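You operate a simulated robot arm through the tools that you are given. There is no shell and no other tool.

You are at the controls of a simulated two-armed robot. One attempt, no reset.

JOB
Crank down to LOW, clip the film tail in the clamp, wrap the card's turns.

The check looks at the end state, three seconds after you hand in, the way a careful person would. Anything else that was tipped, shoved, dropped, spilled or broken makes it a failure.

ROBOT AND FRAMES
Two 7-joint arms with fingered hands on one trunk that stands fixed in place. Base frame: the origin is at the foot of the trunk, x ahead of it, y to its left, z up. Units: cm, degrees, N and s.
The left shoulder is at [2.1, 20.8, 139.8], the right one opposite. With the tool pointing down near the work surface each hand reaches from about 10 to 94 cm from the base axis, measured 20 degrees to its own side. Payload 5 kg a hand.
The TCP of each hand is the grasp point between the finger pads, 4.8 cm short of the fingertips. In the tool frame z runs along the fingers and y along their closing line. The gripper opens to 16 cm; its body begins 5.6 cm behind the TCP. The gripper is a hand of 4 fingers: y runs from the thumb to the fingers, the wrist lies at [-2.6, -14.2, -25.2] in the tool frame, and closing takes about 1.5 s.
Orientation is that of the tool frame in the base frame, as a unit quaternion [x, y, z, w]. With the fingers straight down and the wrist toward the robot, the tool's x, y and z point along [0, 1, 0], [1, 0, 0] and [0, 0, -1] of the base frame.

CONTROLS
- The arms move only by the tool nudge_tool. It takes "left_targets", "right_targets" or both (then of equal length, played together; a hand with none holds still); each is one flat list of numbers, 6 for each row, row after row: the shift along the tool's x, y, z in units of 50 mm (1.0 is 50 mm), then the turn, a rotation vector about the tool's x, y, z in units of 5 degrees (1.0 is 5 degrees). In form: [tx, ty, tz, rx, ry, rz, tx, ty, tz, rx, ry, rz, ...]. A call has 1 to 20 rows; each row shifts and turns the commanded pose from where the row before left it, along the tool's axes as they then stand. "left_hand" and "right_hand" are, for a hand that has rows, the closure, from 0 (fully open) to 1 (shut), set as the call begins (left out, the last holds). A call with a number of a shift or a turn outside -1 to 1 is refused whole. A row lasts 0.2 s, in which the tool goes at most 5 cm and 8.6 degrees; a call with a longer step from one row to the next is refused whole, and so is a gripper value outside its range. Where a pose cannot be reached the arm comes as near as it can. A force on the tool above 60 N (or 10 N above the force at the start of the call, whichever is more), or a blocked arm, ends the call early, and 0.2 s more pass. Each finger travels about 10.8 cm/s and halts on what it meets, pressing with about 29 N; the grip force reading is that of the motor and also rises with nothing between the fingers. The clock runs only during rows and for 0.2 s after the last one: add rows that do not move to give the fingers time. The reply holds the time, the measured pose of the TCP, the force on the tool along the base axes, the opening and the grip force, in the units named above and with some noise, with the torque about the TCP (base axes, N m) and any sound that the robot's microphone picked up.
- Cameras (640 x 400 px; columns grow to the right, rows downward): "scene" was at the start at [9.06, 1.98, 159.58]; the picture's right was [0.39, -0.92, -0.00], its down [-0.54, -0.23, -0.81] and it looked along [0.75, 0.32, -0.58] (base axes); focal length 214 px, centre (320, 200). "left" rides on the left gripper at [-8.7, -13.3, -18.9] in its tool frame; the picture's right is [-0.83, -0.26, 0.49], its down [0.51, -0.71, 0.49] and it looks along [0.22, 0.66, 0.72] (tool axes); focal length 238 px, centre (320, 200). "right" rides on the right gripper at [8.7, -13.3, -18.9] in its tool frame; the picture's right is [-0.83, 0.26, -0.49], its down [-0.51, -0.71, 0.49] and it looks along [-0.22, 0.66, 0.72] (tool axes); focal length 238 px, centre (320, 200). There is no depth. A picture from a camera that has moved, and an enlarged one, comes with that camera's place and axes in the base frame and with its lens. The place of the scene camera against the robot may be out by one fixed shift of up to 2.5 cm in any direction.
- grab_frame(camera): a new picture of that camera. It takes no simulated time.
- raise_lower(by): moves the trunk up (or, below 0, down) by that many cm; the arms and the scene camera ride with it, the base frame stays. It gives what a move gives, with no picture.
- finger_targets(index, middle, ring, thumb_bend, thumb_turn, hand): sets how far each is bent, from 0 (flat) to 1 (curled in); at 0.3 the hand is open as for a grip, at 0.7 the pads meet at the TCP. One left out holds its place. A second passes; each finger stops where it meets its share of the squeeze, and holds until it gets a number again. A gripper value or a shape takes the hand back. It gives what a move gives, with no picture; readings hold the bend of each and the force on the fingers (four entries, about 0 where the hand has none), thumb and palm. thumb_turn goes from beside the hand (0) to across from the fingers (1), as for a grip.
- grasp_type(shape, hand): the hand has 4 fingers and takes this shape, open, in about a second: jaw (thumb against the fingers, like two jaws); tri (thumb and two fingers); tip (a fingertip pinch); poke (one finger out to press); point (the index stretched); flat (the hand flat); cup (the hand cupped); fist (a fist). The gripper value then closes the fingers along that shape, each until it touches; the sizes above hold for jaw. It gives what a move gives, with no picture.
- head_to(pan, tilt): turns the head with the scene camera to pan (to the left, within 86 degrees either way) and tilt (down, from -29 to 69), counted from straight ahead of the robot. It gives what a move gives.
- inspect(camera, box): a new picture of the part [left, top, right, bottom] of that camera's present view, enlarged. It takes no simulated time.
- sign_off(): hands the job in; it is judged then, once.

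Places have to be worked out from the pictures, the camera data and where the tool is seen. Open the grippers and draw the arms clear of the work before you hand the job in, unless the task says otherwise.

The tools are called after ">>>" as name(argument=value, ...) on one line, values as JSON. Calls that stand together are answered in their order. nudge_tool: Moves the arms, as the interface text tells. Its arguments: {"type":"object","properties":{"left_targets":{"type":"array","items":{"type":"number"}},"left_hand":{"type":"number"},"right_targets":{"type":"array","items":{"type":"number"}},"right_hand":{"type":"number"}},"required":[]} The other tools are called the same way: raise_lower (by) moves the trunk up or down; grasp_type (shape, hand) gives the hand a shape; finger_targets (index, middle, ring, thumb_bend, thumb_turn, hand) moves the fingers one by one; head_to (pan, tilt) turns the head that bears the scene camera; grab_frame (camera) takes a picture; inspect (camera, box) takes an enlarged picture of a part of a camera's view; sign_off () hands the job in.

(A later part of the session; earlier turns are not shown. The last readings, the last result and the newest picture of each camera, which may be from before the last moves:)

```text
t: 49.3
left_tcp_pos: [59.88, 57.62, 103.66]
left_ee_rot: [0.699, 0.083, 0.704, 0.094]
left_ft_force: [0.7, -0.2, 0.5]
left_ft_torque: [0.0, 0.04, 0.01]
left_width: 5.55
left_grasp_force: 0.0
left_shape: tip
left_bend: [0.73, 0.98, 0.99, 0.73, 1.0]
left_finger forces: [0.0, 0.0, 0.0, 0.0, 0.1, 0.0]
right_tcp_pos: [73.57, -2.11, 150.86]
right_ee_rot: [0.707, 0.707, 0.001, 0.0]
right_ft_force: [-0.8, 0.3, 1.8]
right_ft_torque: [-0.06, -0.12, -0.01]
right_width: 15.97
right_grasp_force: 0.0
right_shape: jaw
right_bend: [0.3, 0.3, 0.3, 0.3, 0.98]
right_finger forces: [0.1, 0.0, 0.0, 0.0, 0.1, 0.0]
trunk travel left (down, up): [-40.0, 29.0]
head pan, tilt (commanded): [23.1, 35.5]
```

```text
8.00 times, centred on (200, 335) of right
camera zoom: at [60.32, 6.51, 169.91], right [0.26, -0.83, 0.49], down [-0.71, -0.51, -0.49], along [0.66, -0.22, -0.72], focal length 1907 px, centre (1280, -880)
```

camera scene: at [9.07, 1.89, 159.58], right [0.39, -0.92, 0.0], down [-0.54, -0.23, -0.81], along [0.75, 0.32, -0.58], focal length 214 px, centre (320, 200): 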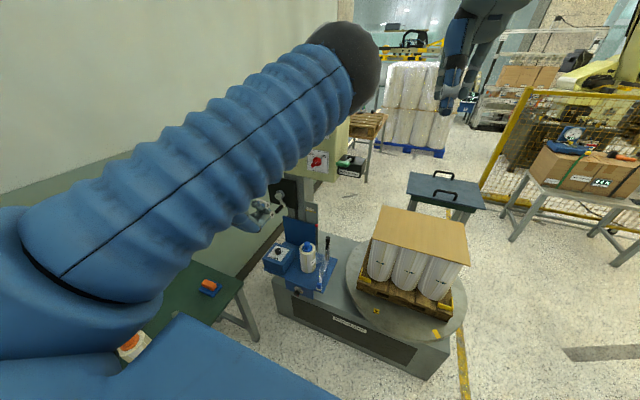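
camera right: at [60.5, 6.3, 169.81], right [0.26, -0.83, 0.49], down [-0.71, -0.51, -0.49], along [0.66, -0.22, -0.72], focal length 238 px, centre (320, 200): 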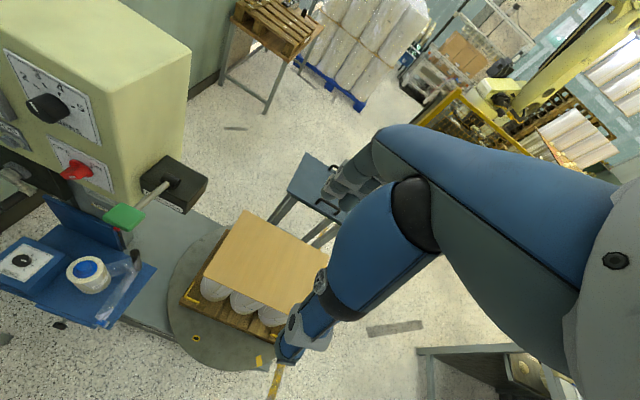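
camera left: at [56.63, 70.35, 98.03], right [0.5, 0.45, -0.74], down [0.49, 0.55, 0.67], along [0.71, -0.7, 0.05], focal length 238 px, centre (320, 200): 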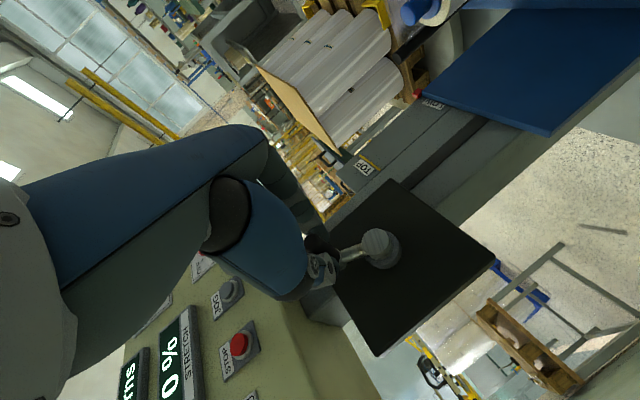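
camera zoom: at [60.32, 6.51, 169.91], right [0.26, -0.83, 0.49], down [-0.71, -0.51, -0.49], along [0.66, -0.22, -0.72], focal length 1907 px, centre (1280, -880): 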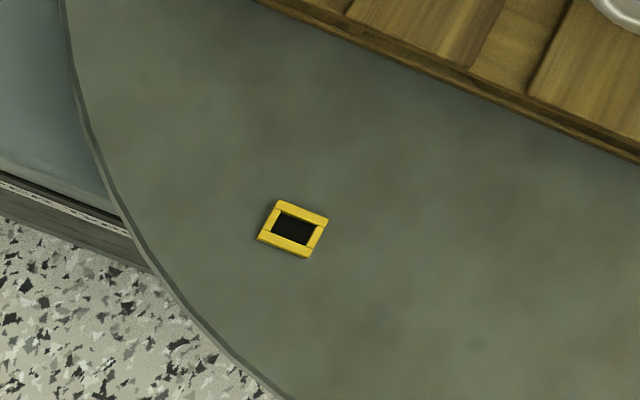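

Pointer and LOW line coincide. Next I look closely at the film tail tab and the clamp slot to get their shapes and orientations.

>>> inspect(camera="scene", box=[308, 288, 332, 304])

>>> inspect(camera="right", box=[90, 315, 125, 335])

>>> inspect(camera="right", box=[185, 325, 210, 345])

>>> inspect(camera="scene", box=[366, 302, 386, 318])

```text
16.00 times, centred on (320, 296) of scene
camera zoom: at [8.93, 2.03, 159.59], right [0.39, -0.92, 0.0], down [-0.53, -0.23, -0.81], along [0.75, 0.32, -0.58], focal length 3432 px, centre (320, -1336)
```

zoom: 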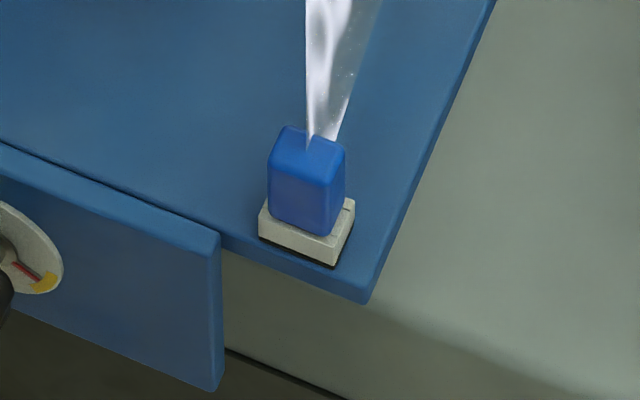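

```text
16.00 times, centred on (108, 325) of right
camera zoom: at [60.32, 6.51, 169.91], right [0.26, -0.83, 0.49], down [-0.71, -0.51, -0.49], along [0.66, -0.22, -0.72], focal length 3814 px, centre (3720, -1800)
```

zoom: 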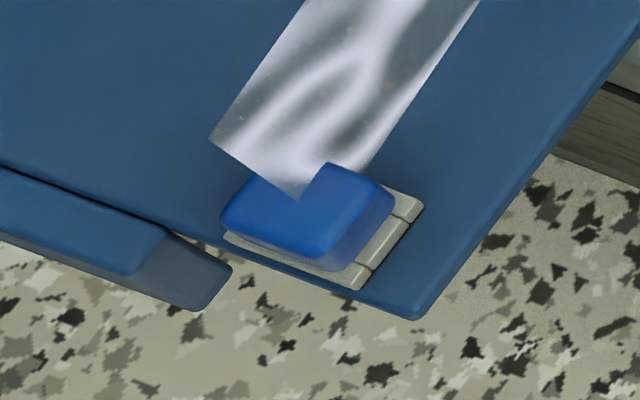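

```text
16.00 times, centred on (198, 335) of right
camera zoom: at [60.32, 6.51, 169.91], right [0.26, -0.83, 0.49], down [-0.71, -0.51, -0.49], along [0.66, -0.22, -0.72], focal length 3814 px, centre (2280, -1960)
```

zoom: 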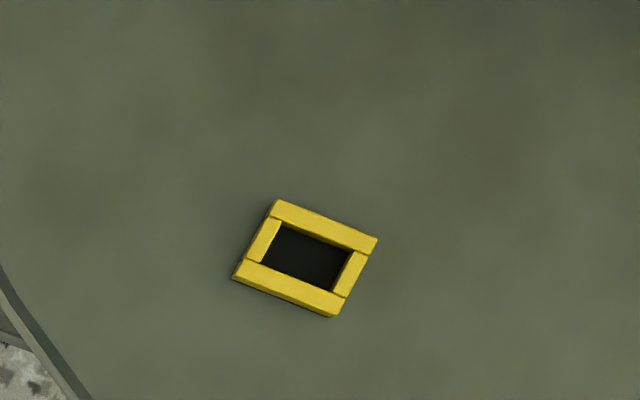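

```text
16.00 times, centred on (376, 310) of scene
camera zoom: at [8.93, 2.03, 159.59], right [0.39, -0.92, 0.0], down [-0.53, -0.23, -0.81], along [0.75, 0.32, -0.58], focal length 3432 px, centre (-576, -1560)
```

zoom: 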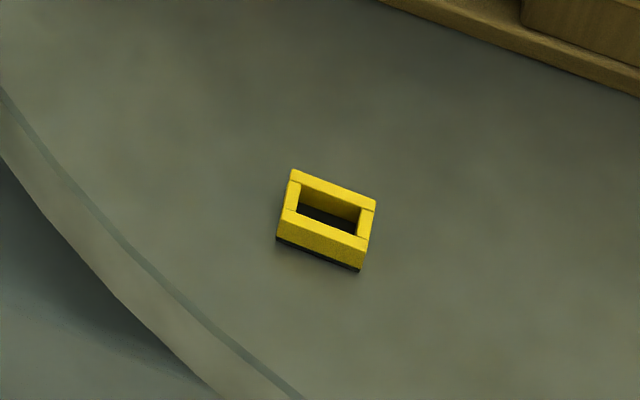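

Both tab and clamp slot have their long side along y, so only a translation is needed. I'll use the right hand (fingers down) for the tail; first I bring the left hand to a fingers-down pose, ready for the BRAKE knob later.

>>> nudge_tool(left_targets=[0, 0, 0, 0, 0, -1, 0, 0, 0, 0, 0, -1, 0, 0, 0, 0, 0, -1, 0, 0, 0, 0, 0, -1, 0, 0, 0, 0, 0, -1, 0, 0, 0, 0, 0, -1, 0, 0, 0, 0, 0, -1, 0, 0, 0, 0, 0, -1, 0, 0, 0, 0, 0, -1, 0, 0, 0, 0, 0, -1, 0, 0, 0, 0, 0, -1, 0, 0, 0, 0, 0, -1, 0, 0, 0, 0, 0, -1, 0, 0, 0, 0, 0, -1, 0, 0, 0, 0, 0, -1, 0, 0, 0, 0, 0, -0.3])

>>> nudge_tool(left_targets=[0, 0, 0, 1, 0, 0, 0, 0, 0, 1, 0, 0, 0, 0, 0, 1, 0, 0, 0, 0, 0, 1, 0, 0, 0, 0, 0, 1, 0, 0, 0, 0, 0, 1, 0, 0, 0, 0, 0, 1, 0, 0, 0, 0, 0, 1, 0, 0, 0, 0, 0, 1, 0, 0, 0, 0, 0, 1, 0, 0, 0, 0, 0, 1, 0, 0, 0, 0, 0, 1, 0, 0, 0, 0, 0, 1, 0, 0, 0, 0, 0, 1, 0, 0, 0, 0, 0, 1, 0, 0, 0, 0, 0, 1, 0, 0, 0, 0, 0, 1, 0, 0, 0, 0, 0, 1, 0, 0])

>>> grab_frame(camera="scene")

>>> grab_frame(camera="left")

```text
t: 52.7
left_tcp_pos: [59.75, 57.93, 103.55]
left_ee_rot: [0.497, 0.5, 0.495, 0.509]
left_ft_force: [-1.0, 0.1, -0.1]
left_ft_torque: [-0.04, 0.0, 0.01]
left_width: 5.53
left_grasp_force: 0.1
left_shape: tip
left_bend: [0.73, 0.98, 0.99, 0.73, 1.0]
left_finger forces: [0.0, 0.1, 0.1, 0.0, 0.0, 0.0]
right_tcp_pos: [73.83, -1.96, 150.97]
right_ee_rot: [0.707, 0.707, 0.0, 0.0]
right_ft_force: [-1.1, -0.7, -0.2]
right_ft_torque: [0.0, -0.01, -0.06]
right_width: 15.96
right_grasp_force: 0.0
right_shape: jaw
right_bend: [0.3, 0.3, 0.3, 0.3, 0.98]
right_finger forces: [0.0, 0.0, 0.0, 0.1, 0.0, 0.1]
trunk travel left (down, up): [-40.0, 29.0]
head pan, tilt (commanded): [23.1, 35.5]
```

```text
t: 56.5
left_tcp_pos: [59.73, 57.94, 103.31]
left_ee_rot: [0.711, 0.703, -0.004, 0.007]
left_ft_force: [-0.3, 0.1, -1.6]
left_ft_torque: [-0.05, -0.04, 0.01]
left_width: 5.54
left_grasp_force: 0.0
left_shape: tip
left_bend: [0.73, 0.98, 0.99, 0.73, 1.0]
left_finger forces: [0.0, 0.0, 0.0, 0.0, 0.0, 0.0]
right_tcp_pos: [73.83, -1.97, 150.89]
right_ee_rot: [0.706, 0.708, 0.0, 0.001]
right_ft_force: [-0.3, 0.9, 0.2]
right_ft_torque: [-0.06, -0.01, -0.02]
right_width: 15.96
right_grasp_force: 0.0
right_shape: jaw
right_bend: [0.3, 0.3, 0.3, 0.3, 0.98]
right_finger forces: [0.0, 0.0, 0.1, 0.0, 0.0, 0.1]
trunk travel left (down, up): [-40.0, 29.0]
head pan, tilt (commanded): [23.1, 35.5]
```

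```text
taken
camera scene: at [9.04, 2.06, 159.58], right [0.39, -0.92, 0.0], down [-0.54, -0.23, -0.81], along [0.75, 0.32, -0.58], focal length 214 px, centre (320, 200)
```

scene: 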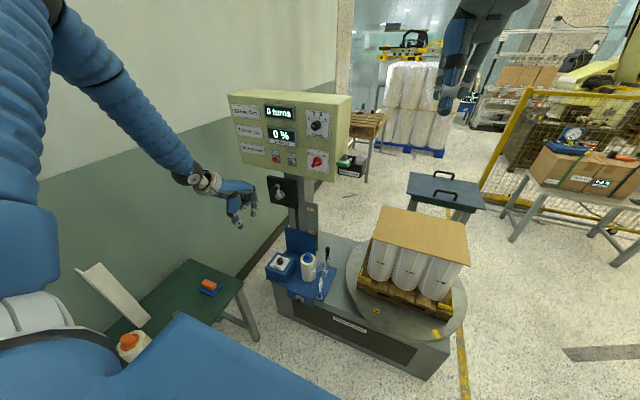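

```text
taken
camera left: at [46.27, 49.8, 122.37], right [-0.27, -0.84, -0.47], down [-0.7, 0.51, -0.5], along [0.66, 0.2, -0.72], focal length 238 px, centre (320, 200)
```

left: 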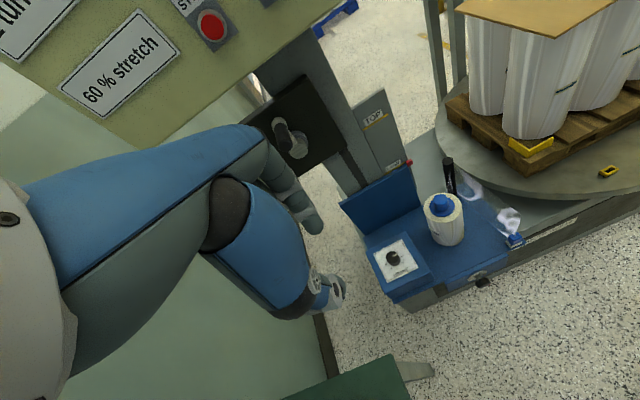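

The left hand is fingers-down and its camera sees tab, roll and clamp. I zoom in for accurate triangulation.

>>> inspect(camera="left", box=[485, 200, 545, 250])

>>> inspect(camera="left", box=[590, 155, 630, 185])

>>> inspect(camera="left", box=[370, 230, 420, 290])

>>> inspect(camera="left", box=[455, 260, 505, 300])

```text
8.00 times, centred on (515, 225) of left
camera zoom: at [46.27, 49.8, 122.37], right [-0.27, -0.84, -0.47], down [-0.7, 0.51, -0.5], along [0.66, 0.2, -0.72], focal length 1907 px, centre (-1240, 0)
```

zoom: 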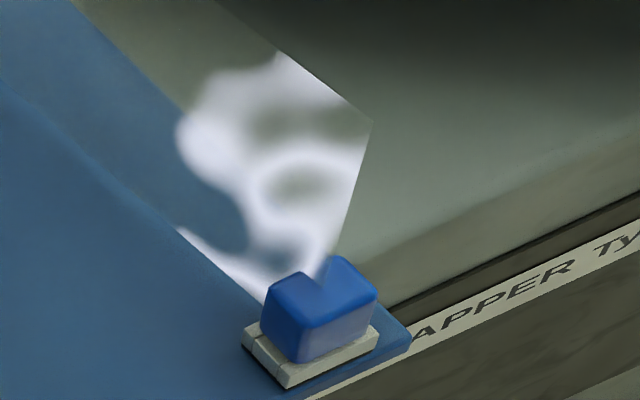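

```text
13.33 times, centred on (610, 170) of left
camera zoom: at [46.27, 49.8, 122.37], right [-0.27, -0.84, -0.47], down [-0.7, 0.51, -0.5], along [0.66, 0.2, -0.72], focal length 3178 px, centre (-3547, 600)
```

zoom: 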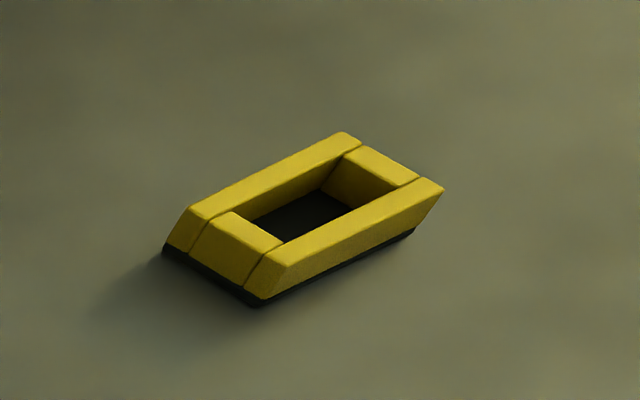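

```text
6.67 times, centred on (395, 260) of left
camera zoom: at [46.27, 49.8, 122.37], right [-0.27, -0.84, -0.47], down [-0.7, 0.51, -0.5], along [0.66, 0.2, -0.72], focal length 1589 px, centre (-180, -200)
```

zoom: 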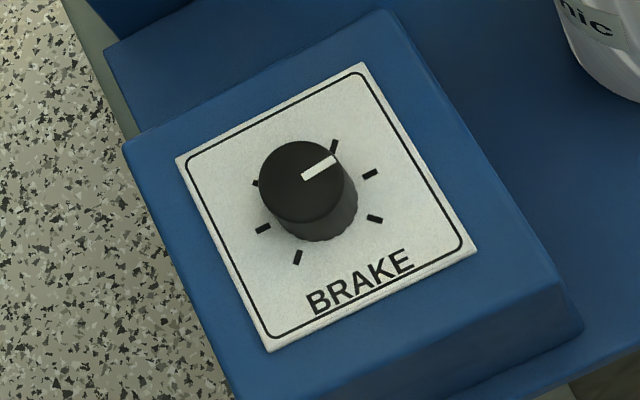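

```text
10.00 times, centred on (480, 280) of left
camera zoom: at [46.27, 49.8, 122.37], right [-0.27, -0.84, -0.47], down [-0.7, 0.51, -0.5], along [0.66, 0.2, -0.72], focal length 2384 px, centre (-1280, -600)
```

zoom: 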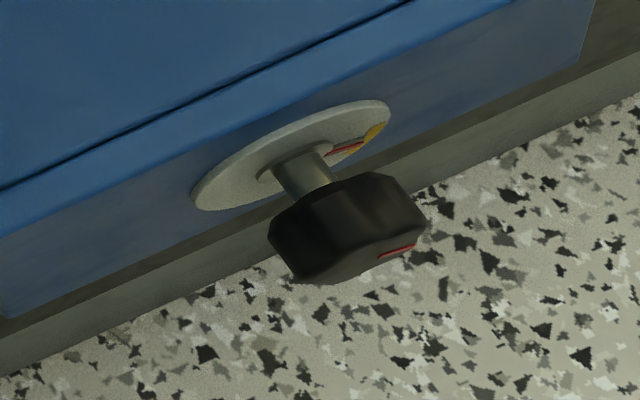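

Tab top ≈ (64.7, 27.0, 56.7) and clamp top ≈ (70.9, −1.8, 50.8). I prepare the right hand: tip shape, back toward x≈60, and turn −90° about the vertical so it pinches the tab along y, clear of the film; the left hand rises 10 cm before the trunk goes down.

>>> grasp_type(hand="right", shape="tip")

>>> nudge_tool(right_targets=[0.25, -0.69, 0, 0, 0, 0, 0.25, -0.69, 0, 0, 0, 0, 0.25, -0.69, 0, 0, 0, 0, 0.25, -0.69, 0, 0, 0, 0, 0, 0, 0, 0, 0, -1, 0, 0, 0, 0, 0, -1, 0, 0, 0, 0, 0, -1, 0, 0, 0, 0, 0, -1, 0, 0, 0, 0, 0, -1, 0, 0, 0, 0, 0, -1, 0, 0, 0, 0, 0, -1, 0, 0, 0, 0, 0, -1, 0, 0, 0, 0, 0, -1, 0, 0, 0, 0, 0, -1, 0, 0, 0, 0, 0, -1, 0, 0, 0, 0, 0, -1, 0, 0, 0, 0, 0, -1, 0, 0, 0, 0, 0, -1, 0, 0, 0, 0, 0, -1, 0, 0, 0, 0, 0, -1], left_targets=[0, 0, -0.5, 0, 0, 0, 0, 0, -0.5, 0, 0, 0, 0, 0, -0.5, 0, 0, 0, 0, 0, -0.5, 0, 0, 0, 0, 0, 0, 0, 0, 0, 0, 0, 0, 0, 0, 0, 0, 0, 0, 0, 0, 0, 0, 0, 0, 0, 0, 0, 0, 0, 0, 0, 0, 0, 0, 0, 0, 0, 0, 0, 0, 0, 0, 0, 0, 0, 0, 0, 0, 0, 0, 0, 0, 0, 0, 0, 0, 0, 0, 0, 0, 0, 0, 0, 0, 0, 0, 0, 0, 0, 0, 0, 0, 0, 0, 0, 0, 0, 0, 0, 0, 0, 0, 0, 0, 0, 0, 0, 0, 0, 0, 0, 0, 0, 0, 0, 0, 0, 0, 0], right_hand=0.5)

>>> nudge_tool(right_targets=[0, 0, 0, 0, 0, -1, 0, 0, 0, 0, 0, -1])

>>> raise_lower(by=-28)

>>> grab_frame(camera="scene")

>>> grab_frame(camera="right")

```text
t: 57.4
left_tcp_pos: [59.68, 57.94, 103.47]
left_ee_rot: [0.712, 0.702, -0.003, 0.008]
left_ft_force: [0.6, -0.1, 0.3]
left_ft_torque: [0.0, 0.03, 0.01]
left_width: 5.56
left_grasp_force: 0.1
left_shape: tip
left_bend: [0.73, 0.98, 0.99, 0.73, 1.0]
left_finger forces: [0.0, 0.1, 0.0, 0.1, 0.1, 0.0]
right_tcp_pos: [73.75, -2.12, 150.82]
right_ee_rot: [0.707, 0.707, 0.0, 0.0]
right_ft_force: [-0.5, 0.1, 0.2]
right_ft_torque: [0.0, 0.0, 0.04]
right_width: 15.99
right_grasp_force: 0.1
right_shape: tip
right_bend: [0.3, 0.98, 0.99, 0.3, 0.98]
right_finger forces: [0.0, 0.0, 0.0, 0.1, 0.1, 0.1]
trunk travel left (down, up): [-40.0, 29.0]
head pan, tilt (commanded): [23.1, 35.5]
```

```text
t: 61.6
left_tcp_pos: [59.84, 58.25, 113.23]
left_ee_rot: [0.712, 0.703, -0.005, 0.007]
left_ft_force: [-0.3, -0.6, 0.3]
left_ft_torque: [-0.05, 0.03, -0.01]
left_width: 5.55
left_grasp_force: 0.0
left_shape: tip
left_bend: [0.73, 0.98, 0.99, 0.73, 1.0]
left_finger forces: [0.0, 0.0, 0.1, 0.0, 0.1, 0.0]
right_tcp_pos: [59.89, 3.26, 150.66]
right_ee_rot: [0.22, 0.976, -0.003, 0.001]
right_ft_force: [-0.1, 0.7, -1.7]
right_ft_torque: [-0.07, 0.04, -0.01]
right_width: 8.03
right_grasp_force: 0.0
right_shape: tip
right_bend: [0.73, 0.98, 0.99, 0.69, 1.0]
right_finger forces: [0.0, 0.0, 0.0, 0.0, 0.0, 0.1]
right hand out of reach, approached as far as the arm can: row 17, 18, 19, 20
trunk travel left (down, up): [-40.0, 29.0]
head pan, tilt (commanded): [23.1, 35.5]
```

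```text
t: 62.2
left_tcp_pos: [59.72, 58.25, 113.22]
left_ee_rot: [0.712, 0.702, -0.002, 0.008]
left_ft_force: [0.7, -0.3, 0.8]
left_ft_torque: [0.02, -0.01, 0.01]
left_width: 5.58
left_grasp_force: 0.0
left_shape: tip
left_bend: [0.73, 0.98, 0.99, 0.73, 1.0]
left_finger forces: [0.0, 0.1, 0.0, 0.0, 0.1, 0.0]
right_tcp_pos: [59.73, 3.12, 150.72]
right_ee_rot: [0.22, 0.975, -0.001, 0.002]
right_ft_force: [-0.3, 0.3, 0.1]
right_ft_torque: [0.02, 0.01, 0.01]
right_width: 8.01
right_grasp_force: 0.1
right_shape: tip
right_bend: [0.73, 0.98, 0.99, 0.69, 1.0]
right_finger forces: [0.1, 0.0, 0.0, 0.0, 0.0, 0.0]
right hand out of reach, approached as far as the arm can: row 1, 2
trunk travel left (down, up): [-40.0, 29.0]
head pan, tilt (commanded): [23.1, 35.5]
```

```text
t: 65.0
left_tcp_pos: [59.8, 58.22, 85.34]
left_ee_rot: [0.711, 0.703, -0.003, 0.009]
left_ft_force: [0.1, -0.1, 0.5]
left_ft_torque: [0.04, 0.01, -0.04]
left_width: 5.53
left_grasp_force: 0.0
left_shape: tip
left_bend: [0.73, 0.98, 0.99, 0.73, 1.0]
left_finger forces: [0.1, 0.1, 0.0, 0.0, 0.0, 0.1]
right_tcp_pos: [59.66, 3.13, 122.73]
right_ee_rot: [0.221, 0.975, -0.001, 0.001]
right_ft_force: [0.1, 0.5, 0.2]
right_ft_torque: [-0.01, -0.03, 0.03]
right_width: 8.03
right_grasp_force: 0.1
right_shape: tip
right_bend: [0.73, 0.98, 0.99, 0.69, 1.0]
right_finger forces: [0.1, 0.0, 0.0, 0.0, 0.0, 0.1]
trunk travel left (down, up): [-12.0, 57.0]
head pan, tilt (commanded): [23.1, 35.5]
```

```text
taken
camera scene: at [9.03, 1.99, 131.6], right [0.39, -0.92, 0.0], down [-0.54, -0.23, -0.81], along [0.75, 0.32, -0.58], focal length 214 px, centre (320, 200)
```

scene: 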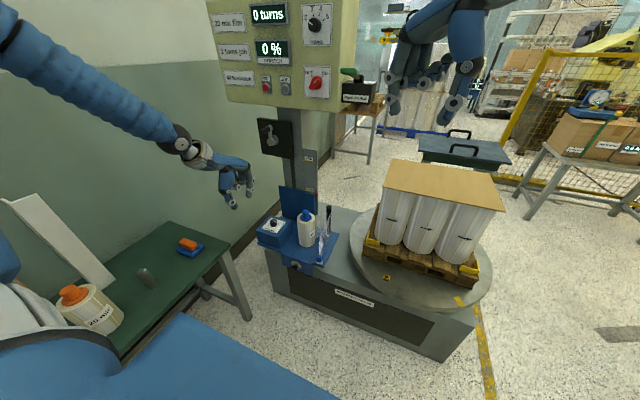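

```text
taken
camera right: at [46.09, -5.09, 141.8], right [0.86, -0.12, 0.49], down [0.15, -0.86, -0.49], along [0.48, 0.5, -0.72], focal length 238 px, centre (320, 200)
```

right: 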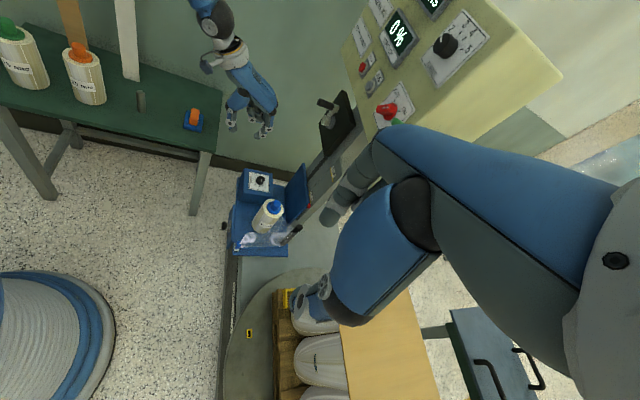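

The right hand's turn stopped near −65° at that height (joint limit), so I descend to work height first and see whether the full turn becomes reachable.

>>> nudge_tool(right_targets=[0, 0, 0.8, 0, 0, 0, 0, 0, 0.8, 0, 0, 0, 0, 0, 0.8, 0, 0, 0, 0, 0, 0.8, 0, 0, 0, 0, 0, 0.8, 0, 0, 0, 0, 0, 0.8, 0, 0, 0, 0, 0, 0.8, 0, 0, 0, 0, 0, 0.8, 0, 0, 0, 0, 0, 0.8, 0, 0, 0, 0, 0, 0.8, 0, 0, 0])

>>> grab_frame(camera="right")

>>> grab_frame(camera="scene")

```text
t: 67.2
left_tcp_pos: [59.79, 58.16, 85.26]
left_ee_rot: [0.711, 0.703, -0.004, 0.007]
left_ft_force: [-0.1, -0.5, -0.2]
left_ft_torque: [-0.04, 0.01, -0.03]
left_width: 5.56
left_grasp_force: 0.1
left_shape: tip
left_bend: [0.73, 0.98, 0.99, 0.73, 1.0]
left_finger forces: [0.0, 0.1, 0.0, 0.1, 0.1, 0.0]
right_tcp_pos: [59.95, 3.05, 82.57]
right_ee_rot: [0.221, 0.975, -0.001, 0.001]
right_ft_force: [0.9, -0.7, 1.3]
right_ft_torque: [-0.05, 0.09, 0.02]
right_width: 8.05
right_grasp_force: 0.0
right_shape: tip
right_bend: [0.73, 0.98, 0.99, 0.69, 1.0]
right_finger forces: [0.0, 0.0, 0.1, 0.0, 0.0, 0.0]
trunk travel left (down, up): [-12.0, 57.0]
head pan, tilt (commanded): [23.1, 35.5]
```

```text
taken
camera right: at [46.24, -5.25, 101.48], right [0.86, -0.12, 0.49], down [0.15, -0.86, -0.49], along [0.48, 0.5, -0.72], focal length 238 px, centre (320, 200)
```

right: 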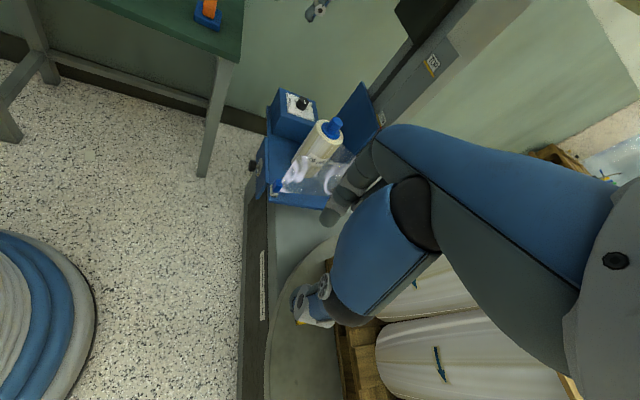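

```text
taken
camera scene: at [9.1, 2.02, 131.57], right [0.39, -0.92, 0.0], down [-0.54, -0.23, -0.81], along [0.75, 0.32, -0.58], focal length 214 px, centre (320, 200)
```

scene: 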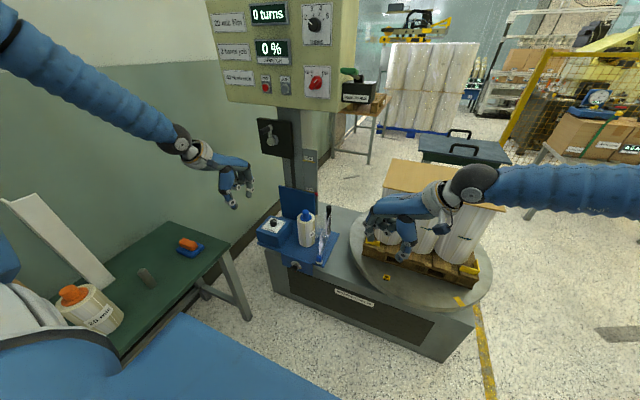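

At work height I try the remaining 25° of turn.

>>> nudge_tool(right_targets=[0, 0, 0, 0, 0, -1, 0, 0, 0, 0, 0, -1, 0, 0, 0, 0, 0, -1, 0, 0, 0, 0, 0, -1, 0, 0, 0, 0, 0, -1])

```text
t: 68.4
left_tcp_pos: [59.73, 58.15, 85.35]
left_ee_rot: [0.711, 0.703, -0.003, 0.007]
left_ft_force: [0.5, 0.0, 0.2]
left_ft_torque: [0.01, 0.01, -0.01]
left_width: 5.55
left_grasp_force: 0.0
left_shape: tip
left_bend: [0.73, 0.98, 0.99, 0.73, 1.0]
left_finger forces: [0.0, 0.1, 0.0, 0.0, 0.0, 0.1]
right_tcp_pos: [59.79, 3.05, 82.7]
right_ee_rot: [0.199, 0.98, 0.0, 0.002]
right_ft_force: [0.0, 0.7, -0.7]
right_ft_torque: [0.0, 0.0, 0.01]
right_width: 8.06
right_grasp_force: 0.1
right_shape: tip
right_bend: [0.73, 0.98, 0.99, 0.69, 1.0]
right_finger forces: [0.0, 0.0, 0.0, 0.0, 0.1, 0.0]
right hand out of reach, approached as far as the arm can: row 2, 3, 4, 5
trunk travel left (down, up): [-12.0, 57.0]
head pan, tilt (commanded): [23.1, 35.5]
```

The turn stays limited near −67°, so I'll instead pinch the tab across its broad faces with the standard orientation. I turn back and hover above the tab.

>>> nudge_tool(right_targets=[0, 0, 0, 0, 0, 1, 0, 0, 0, 0, 0, 1, 0, 0, 0, 0, 0, 1, 0, 0, 0, 0, 0, 1, 0, 0, 0, 0, 0, 1, 0, 0, 0, 0, 0, 1, 0, 0, 0, 0, 0, 1, 0, 0, 0, 0, 0, 1, 0, 0, 0, 0, 0, 1, 0, 0, 0, 0, 0, 1, 0, 0, 0, 0, 0, 1, 0, 0, 0, 0, 0, 1, 0, 0, 0, 0, 0, 1, 0, 0, 0, 0, 0, 0.4])

>>> nudge_tool(right_targets=[0.8, 0.163, 0.357, 0, 0, 0, 0.8, 0.163, 0.357, 0, 0, 0, 0.8, 0.163, 0.357, 0, 0, 0, 0.8, 0.163, 0.357, 0, 0, 0, 0.8, 0.163, 0.357, 0, 0, 0, 0.8, 0.163, 0.357, 0, 0, 0])

>>> grab_frame(camera="right")

>>> grab_frame(camera="scene")

```text
t: 71.4
left_tcp_pos: [59.9, 58.27, 85.34]
left_ee_rot: [0.711, 0.703, -0.004, 0.008]
left_ft_force: [0.2, 0.1, 0.3]
left_ft_torque: [0.01, -0.03, 0.04]
left_width: 5.57
left_grasp_force: 0.1
left_shape: tip
left_bend: [0.73, 0.98, 0.99, 0.73, 1.0]
left_finger forces: [0.1, 0.0, 0.1, 0.0, 0.0, 0.0]
right_tcp_pos: [59.94, 3.04, 82.79]
right_ee_rot: [0.707, 0.707, -0.001, 0.002]
right_ft_force: [-0.1, -0.9, 1.0]
right_ft_torque: [0.01, 0.01, 0.01]
right_width: 8.03
right_grasp_force: 0.0
right_shape: tip
right_bend: [0.73, 0.98, 0.99, 0.69, 1.0]
right_finger forces: [0.0, 0.0, 0.1, 0.1, 0.1, 0.0]
trunk travel left (down, up): [-12.0, 57.0]
head pan, tilt (commanded): [23.1, 35.5]
```

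```text
t: 72.8
left_tcp_pos: [59.81, 58.18, 85.24]
left_ee_rot: [0.711, 0.703, -0.003, 0.008]
left_ft_force: [1.4, 0.3, -0.5]
left_ft_torque: [-0.06, 0.03, -0.04]
left_width: 5.57
left_grasp_force: 0.1
left_shape: tip
left_bend: [0.73, 0.98, 0.99, 0.73, 1.0]
left_finger forces: [0.0, 0.0, 0.0, 0.0, 0.1, 0.0]
right_tcp_pos: [64.85, 26.8, 71.91]
right_ee_rot: [0.708, 0.706, 0.0, 0.002]
right_ft_force: [2.1, -0.7, 1.0]
right_ft_torque: [0.0, 0.25, 0.03]
right_width: 8.04
right_grasp_force: 0.0
right_shape: tip
right_bend: [0.73, 0.98, 0.99, 0.69, 1.0]
right_finger forces: [0.0, 0.0, 0.0, 0.0, 0.0, 0.1]
trunk travel left (down, up): [-12.0, 57.0]
head pan, tilt (commanded): [23.1, 35.5]
```

```text
taken
camera right: at [51.5, 35.59, 90.79], right [0.26, -0.83, 0.49], down [-0.71, -0.51, -0.49], along [0.66, -0.22, -0.72], focal length 238 px, centre (320, 200)
```

right: 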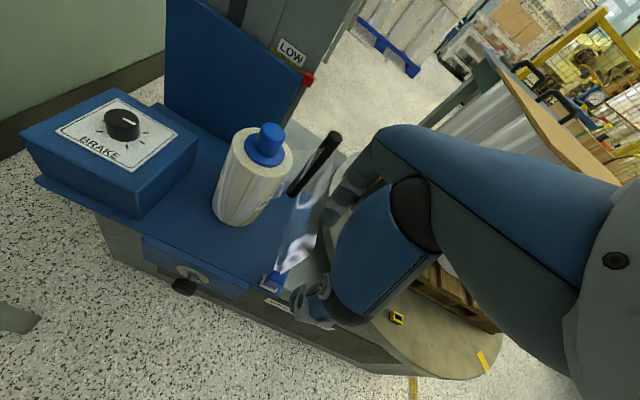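

```text
taken
camera scene: at [9.14, 2.06, 131.56], right [0.39, -0.92, 0.0], down [-0.54, -0.23, -0.81], along [0.75, 0.32, -0.58], focal length 214 px, centre (320, 200)
```

scene: 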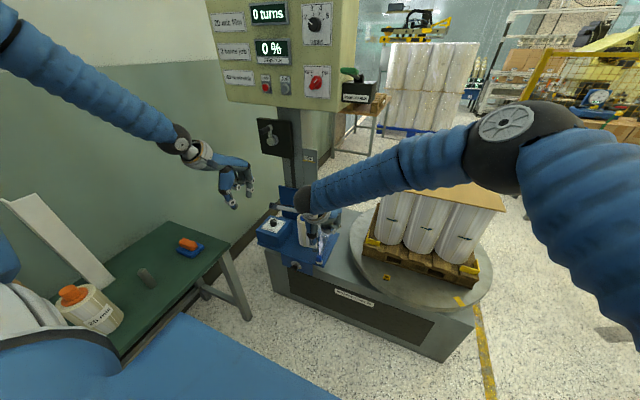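

The right camera now sees tab and clamp close up. I zoom for the fine alignment.

>>> inspect(camera="right", box=[240, 240, 340, 330])

>>> inspect(camera="right", box=[380, 300, 420, 335])

>>> inspect(camera="scene", box=[280, 200, 350, 280])

>>> inspect(camera="right", box=[160, 255, 220, 305])

```text
4.44 times, centred on (290, 285) of right
camera zoom: at [51.5, 35.59, 90.79], right [0.26, -0.83, 0.49], down [-0.71, -0.51, -0.49], along [0.66, -0.22, -0.72], focal length 1059 px, centre (453, -178)
```

zoom: 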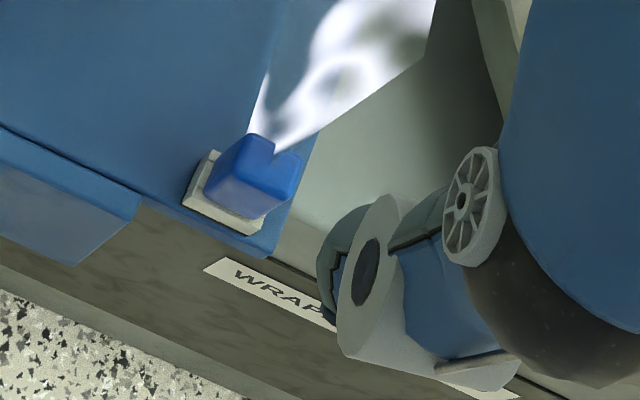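

```text
11.43 times, centred on (400, 318) of right
camera zoom: at [51.5, 35.59, 90.79], right [0.26, -0.83, 0.49], down [-0.71, -0.51, -0.49], along [0.66, -0.22, -0.72], focal length 2724 px, centre (-594, -1143)
```

zoom: 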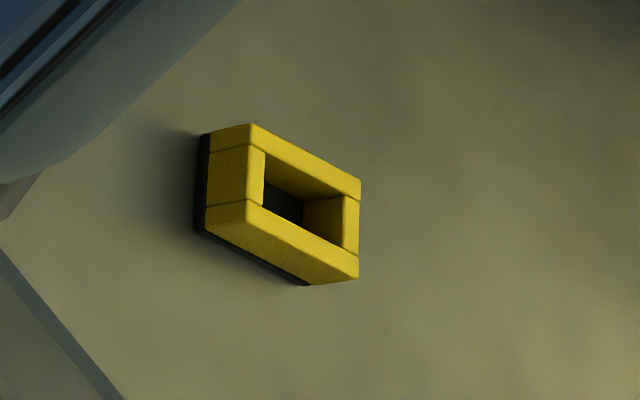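

```text
5.00 times, centred on (315, 240) of scene
camera zoom: at [9.14, 2.06, 131.56], right [0.39, -0.92, 0.0], down [-0.54, -0.23, -0.81], along [0.75, 0.32, -0.58], focal length 1072 px, centre (345, 0)
```

zoom: 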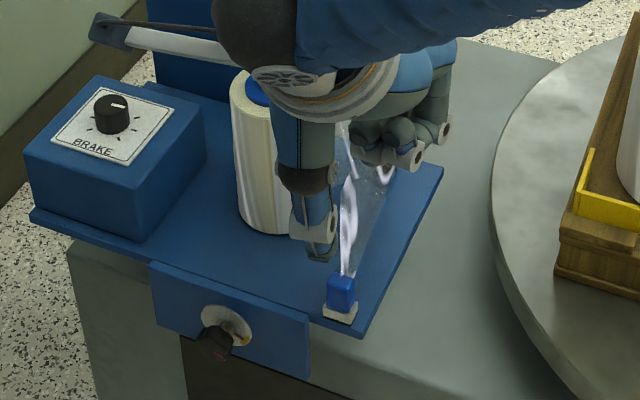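

```text
8.00 times, centred on (190, 280) of right
camera zoom: at [51.5, 35.59, 90.79], right [0.26, -0.83, 0.49], down [-0.71, -0.51, -0.49], along [0.66, -0.22, -0.72], focal length 1907 px, centre (1360, -440)
```

zoom: 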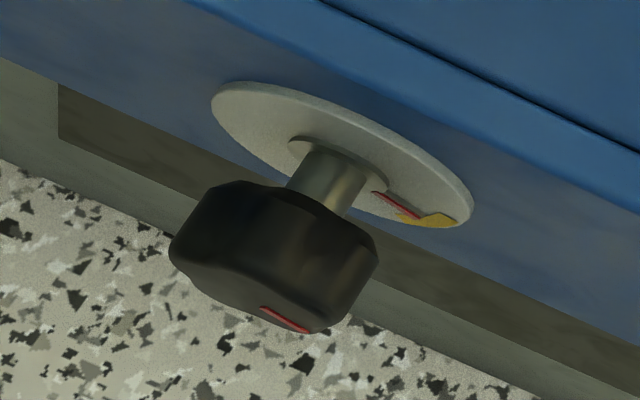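

TCP and tab agree within about 3 mm. I narrow the pinch to 4.5 cm and descend in two steps, checking before the last one.

>>> nudge_tool(right_targets=[0.01, 0, 0.3, 0, 0, 0, 0.02, 0, 0.4, 0, 0, 0, 0, 0, 0.5, 0, 0, 0, 0, 0, 0.5, 0, 0, 0, 0, 0, 0.3, 0, 0, 0], right_hand=0.72)

>>> inspect(camera="right", box=[250, 190, 370, 300])

>>> inspect(camera="scene", box=[290, 220, 350, 270])

>>> inspect(camera="left", box=[480, 150, 640, 290])

```text
t: 74.0
left_tcp_pos: [59.74, 58.27, 85.31]
left_ee_rot: [0.711, 0.703, -0.004, 0.008]
left_ft_force: [-0.1, 0.0, -0.1]
left_ft_torque: [-0.02, 0.03, -0.02]
left_width: 5.58
left_grasp_force: 0.0
left_shape: tip
left_bend: [0.73, 0.98, 0.99, 0.73, 1.0]
left_finger forces: [0.0, 0.0, 0.0, 0.1, 0.0, 0.0]
right_tcp_pos: [64.52, 27.05, 61.91]
right_ee_rot: [0.707, 0.707, -0.001, 0.002]
right_ft_force: [0.2, -0.9, 0.1]
right_ft_torque: [0.01, 0.06, 0.0]
right_width: 4.58
right_grasp_force: 0.0
right_shape: tip
right_bend: [0.73, 0.98, 0.99, 0.74, 1.0]
right_finger forces: [0.0, 0.0, 0.1, 0.0, 0.0, 0.1]
trunk travel left (down, up): [-12.0, 57.0]
head pan, tilt (commanded): [23.1, 35.5]
```

```text
3.64 times, centred on (310, 245) of right
camera zoom: at [51.24, 35.73, 80.81], right [0.26, -0.83, 0.49], down [-0.71, -0.51, -0.49], along [0.66, -0.22, -0.72], focal length 867 px, centre (356, 36)
```

zoom: 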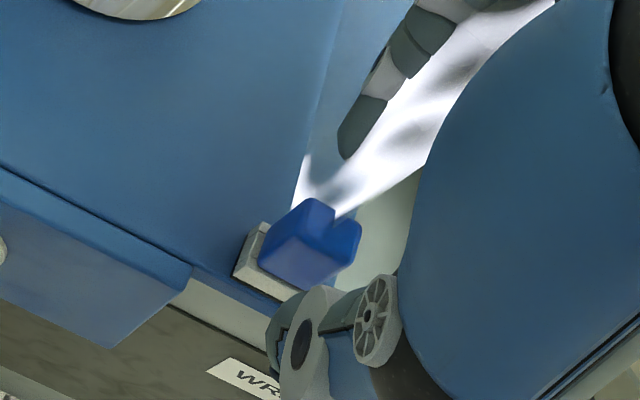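

```text
8.00 times, centred on (320, 245) of scene
camera zoom: at [9.06, 2.02, 131.58], right [0.39, -0.92, 0.0], down [-0.54, -0.23, -0.81], along [0.75, 0.32, -0.58], focal length 1716 px, centre (320, -160)
```

zoom: 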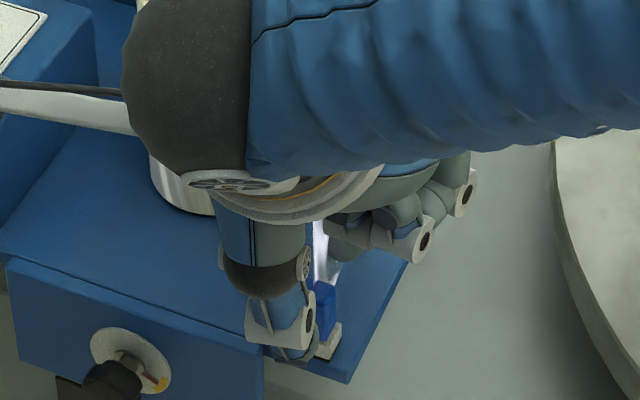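

```text
2.86 times, centred on (560, 220) of left
camera zoom: at [46.33, 49.98, 104.23], right [-0.27, -0.84, -0.47], down [-0.7, 0.51, -0.5], along [0.66, 0.2, -0.72], focal length 681 px, centre (-366, 143)
```

zoom: 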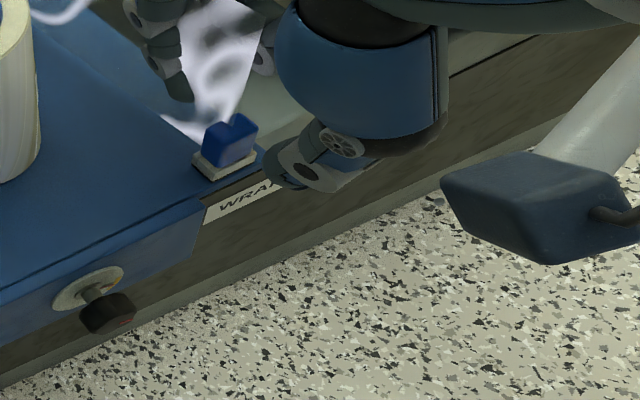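

The tab sits between index and thumb. I descend 1.6 cm more and close gently.

>>> nudge_tool(right_targets=[0.03, 0.03, 0.16, 0, 0, 0, 0, 0, 0.16, 0, 0, 0])

>>> nudge_tool(right_targets=[0, 0, 0, 0, 0, 0, 0, 0, 0, 0, 0, 0, 0, 0, 0, 0, 0, 0, 0, 0, 0, 0, 0, 0, 0, 0, 0, 0, 0, 0], right_hand=0.95)

>>> inspect(camera="right", box=[250, 190, 370, 300])

>>> inspect(camera="left", box=[500, 160, 600, 250])

```text
t: 74.6
left_tcp_pos: [59.8, 58.19, 85.35]
left_ee_rot: [0.712, 0.703, -0.003, 0.008]
left_ft_force: [-0.2, -0.1, 0.1]
left_ft_torque: [-0.02, -0.01, 0.02]
left_width: 5.57
left_grasp_force: 0.1
left_shape: tip
left_bend: [0.73, 0.98, 0.99, 0.73, 1.0]
left_finger forces: [0.0, 0.1, 0.0, 0.0, 0.1, 0.0]
right_tcp_pos: [64.74, 27.34, 60.32]
right_ee_rot: [0.707, 0.708, -0.001, 0.002]
right_ft_force: [-0.3, 0.0, 1.0]
right_ft_torque: [0.05, 0.02, -0.03]
right_width: 4.56
right_grasp_force: 0.1
right_shape: tip
right_bend: [0.73, 0.98, 0.99, 0.74, 1.0]
right_finger forces: [0.0, 0.1, 0.1, 0.0, 0.0, 0.1]
trunk travel left (down, up): [-12.0, 57.0]
head pan, tilt (commanded): [23.1, 35.5]
```

```text
t: 75.8
left_tcp_pos: [59.76, 58.19, 85.34]
left_ee_rot: [0.712, 0.703, -0.003, 0.008]
left_ft_force: [0.1, -0.4, -0.3]
left_ft_torque: [0.0, -0.02, 0.01]
left_width: 5.57
left_grasp_force: 0.1
left_shape: tip
left_bend: [0.73, 0.98, 0.99, 0.73, 1.0]
left_finger forces: [0.0, 0.0, 0.0, 0.0, 0.1, 0.0]
right_tcp_pos: [64.78, 27.14, 60.25]
right_ee_rot: [0.708, 0.707, 0.0, 0.002]
right_ft_force: [-0.6, 0.6, 1.3]
right_ft_torque: [0.02, 0.01, 0.02]
right_width: 0.84
right_grasp_force: 0.1
right_shape: tip
right_bend: [0.66, 0.98, 0.99, 0.71, 1.0]
right_finger forces: [1.8, 0.1, 0.0, 0.1, 2.2, 0.0]
trunk travel left (down, up): [-12.0, 57.0]
head pan, tilt (commanded): [23.1, 35.5]
```

```text
3.64 times, centred on (310, 245) of right
camera zoom: at [51.43, 35.89, 79.27], right [0.26, -0.83, 0.49], down [-0.71, -0.51, -0.49], along [0.66, -0.22, -0.72], focal length 867 px, centre (356, 36)
```

zoom: 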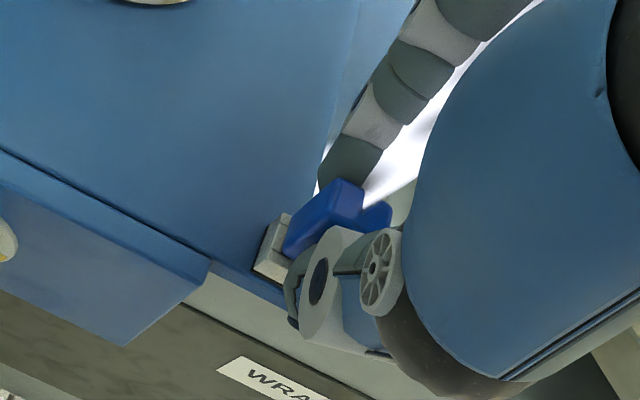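

```text
4.44 times, centred on (550, 205) of left
camera zoom: at [46.31, 49.97, 104.25], right [-0.27, -0.84, -0.47], down [-0.7, 0.51, -0.5], along [0.66, 0.2, -0.72], focal length 1059 px, centre (-702, 178)
```

zoom: 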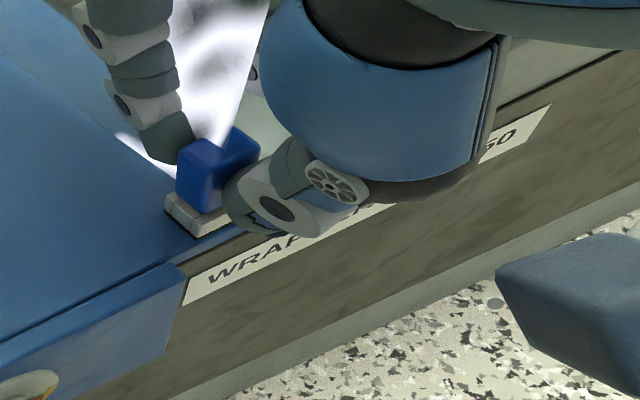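

The pads touch lightly, slightly to the right of the tab's middle. I reopen a little, shift 0.4 cm to the left, and close with full squeeze.

>>> nudge_tool(right_targets=[0, 0, 0, 0, 0, 0, 0, 0, 0, 0, 0, 0, 0.08, 0, 0, 0, 0, 0], right_hand=0.82)

>>> nudge_tool(right_targets=[0, 0, 0, 0, 0, 0, 0, 0, 0, 0, 0, 0, 0, 0, 0, 0, 0, 0, 0, 0, 0, 0, 0, 0, 0, 0, 0, 0, 0, 0], right_hand=1.0)

>>> inspect(camera="right", box=[250, 190, 370, 300])

>>> inspect(camera="left", box=[500, 160, 600, 250])

```text
t: 76.6
left_tcp_pos: [59.85, 58.21, 85.25]
left_ee_rot: [0.711, 0.703, -0.003, 0.008]
left_ft_force: [-0.4, 1.0, -0.1]
left_ft_torque: [0.0, -0.01, -0.04]
left_width: 5.57
left_grasp_force: 0.1
left_shape: tip
left_bend: [0.73, 0.98, 0.99, 0.73, 1.0]
left_finger forces: [0.1, 0.0, 0.1, 0.0, 0.1, 0.0]
right_tcp_pos: [64.82, 27.58, 60.19]
right_ee_rot: [0.707, 0.707, 0.0, 0.002]
right_ft_force: [0.1, -0.3, -0.7]
right_ft_torque: [-0.04, -0.02, -0.02]
right_width: 2.8
right_grasp_force: 0.1
right_shape: tip
right_bend: [0.72, 0.98, 0.99, 0.74, 1.0]
right_finger forces: [0.0, 0.0, 0.0, 0.1, 0.0, 0.0]
trunk travel left (down, up): [-12.0, 57.0]
head pan, tilt (commanded): [23.1, 35.5]
```

```text
t: 77.8
left_tcp_pos: [59.75, 58.2, 85.29]
left_ee_rot: [0.711, 0.703, -0.003, 0.008]
left_ft_force: [0.3, -0.5, 0.3]
left_ft_torque: [0.0, 0.01, 0.01]
left_width: 5.59
left_grasp_force: 0.2
left_shape: tip
left_bend: [0.73, 0.98, 0.99, 0.73, 1.0]
left_finger forces: [0.1, 0.0, 0.1, 0.1, 0.0, 0.0]
right_tcp_pos: [64.84, 27.67, 60.25]
right_ee_rot: [0.707, 0.707, 0.0, 0.002]
right_ft_force: [-1.9, -0.8, -1.6]
right_ft_torque: [-0.02, 0.12, -0.03]
right_width: 1.05
right_grasp_force: 28.8
right_shape: tip
right_bend: [0.67, 1.0, 1.0, 0.72, 1.0]
right_finger forces: [24.8, 0.0, 0.0, 0.1, 27.1, 0.0]
trunk travel left (down, up): [-12.0, 57.0]
head pan, tilt (commanded): [23.1, 35.5]
```

```text
3.64 times, centred on (310, 245) of right
camera zoom: at [51.45, 36.31, 79.26], right [0.26, -0.83, 0.49], down [-0.71, -0.51, -0.49], along [0.66, -0.22, -0.72], focal length 867 px, centre (356, 36)
```

zoom: 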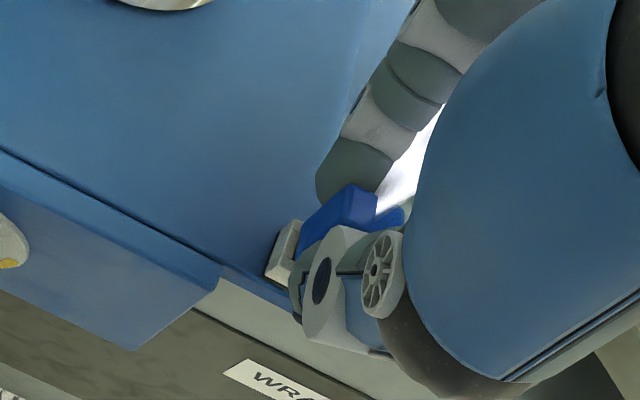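

```text
4.44 times, centred on (550, 205) of left
camera zoom: at [46.31, 49.98, 104.24], right [-0.27, -0.84, -0.47], down [-0.7, 0.51, -0.5], along [0.66, 0.2, -0.72], focal length 1059 px, centre (-702, 178)
```

zoom: 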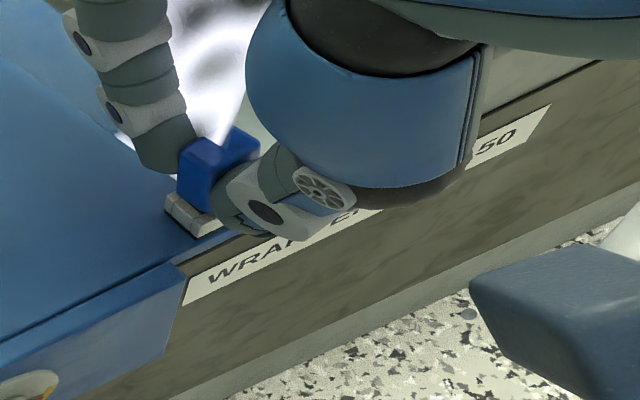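

The tab is firmly held (about 29 N). I lift it slowly straight up out of its holder.

>>> nudge_tool(right_targets=[0, 0, -0.1, 0, 0, 0, 0, 0, -0.1, 0, 0, 0, 0, 0, -0.15, 0, 0, 0, 0, 0, -0.2, 0, 0, 0, 0, 0, -0.25, 0, 0, 0, 0, 0, -0.3, 0, 0, 0])

>>> inspect(camera="right", box=[240, 180, 400, 310])

>>> inspect(camera="left", box=[480, 140, 620, 260])

>>> inspect(camera="scene", box=[280, 190, 400, 300])

```text
t: 79.2
left_tcp_pos: [59.68, 58.22, 85.49]
left_ee_rot: [0.712, 0.702, -0.003, 0.008]
left_ft_force: [0.5, 1.1, 0.5]
left_ft_torque: [0.02, 0.0, -0.01]
left_width: 5.56
left_grasp_force: 0.0
left_shape: tip
left_bend: [0.73, 0.98, 0.99, 0.73, 1.0]
left_finger forces: [0.0, 0.0, 0.1, 0.0, 0.0, 0.0]
right_tcp_pos: [64.84, 27.81, 65.93]
right_ee_rot: [0.707, 0.708, -0.001, 0.003]
right_ft_force: [0.6, 0.0, -0.3]
right_ft_torque: [0.02, -0.05, -0.03]
right_width: 1.02
right_grasp_force: 28.8
right_shape: tip
right_bend: [0.67, 1.0, 1.0, 0.72, 1.0]
right_finger forces: [25.9, 0.0, 0.0, 0.0, 26.0, 0.0]
trunk travel left (down, up): [-12.0, 57.0]
head pan, tilt (commanded): [23.1, 35.5]
```

```text
3.08 times, centred on (320, 245) of right
camera zoom: at [51.55, 36.37, 84.81], right [0.26, -0.83, 0.49], down [-0.71, -0.51, -0.49], along [0.66, -0.22, -0.72], focal length 733 px, centre (320, 62)
```

zoom: 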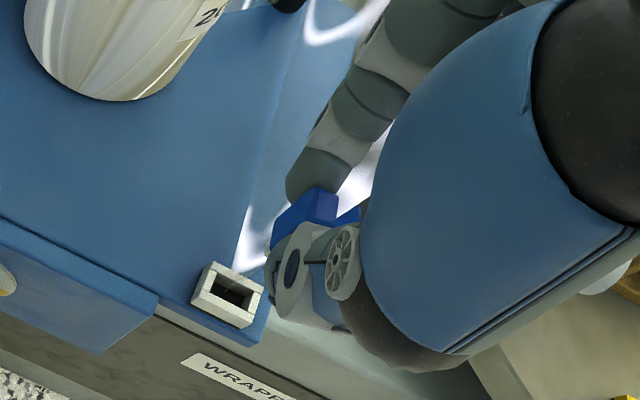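

```text
3.33 times, centred on (550, 200) of left
camera zoom: at [46.3, 49.97, 104.26], right [-0.27, -0.84, -0.48], down [-0.7, 0.51, -0.5], along [0.66, 0.2, -0.72], focal length 794 px, centre (-447, 200)
```

zoom: 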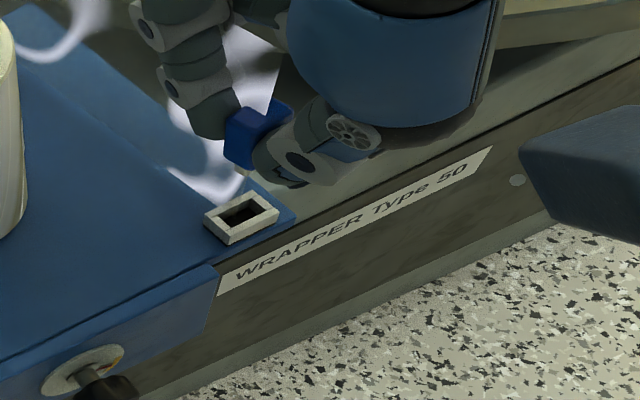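

```text
3.64 times, centred on (340, 245) of scene
camera zoom: at [9.03, 2.0, 131.58], right [0.39, -0.92, 0.0], down [-0.54, -0.23, -0.81], along [0.75, 0.32, -0.58], focal length 780 px, centre (247, 36)
```

zoom: 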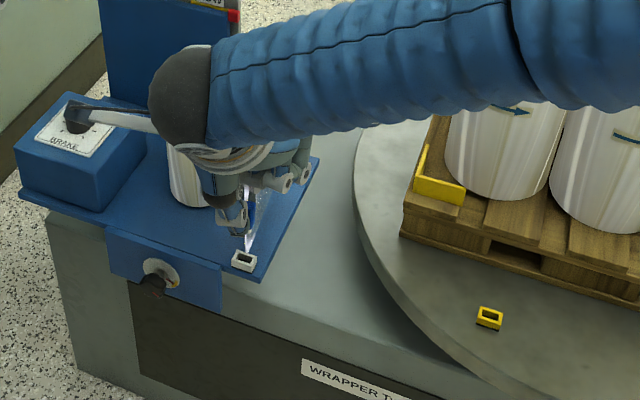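

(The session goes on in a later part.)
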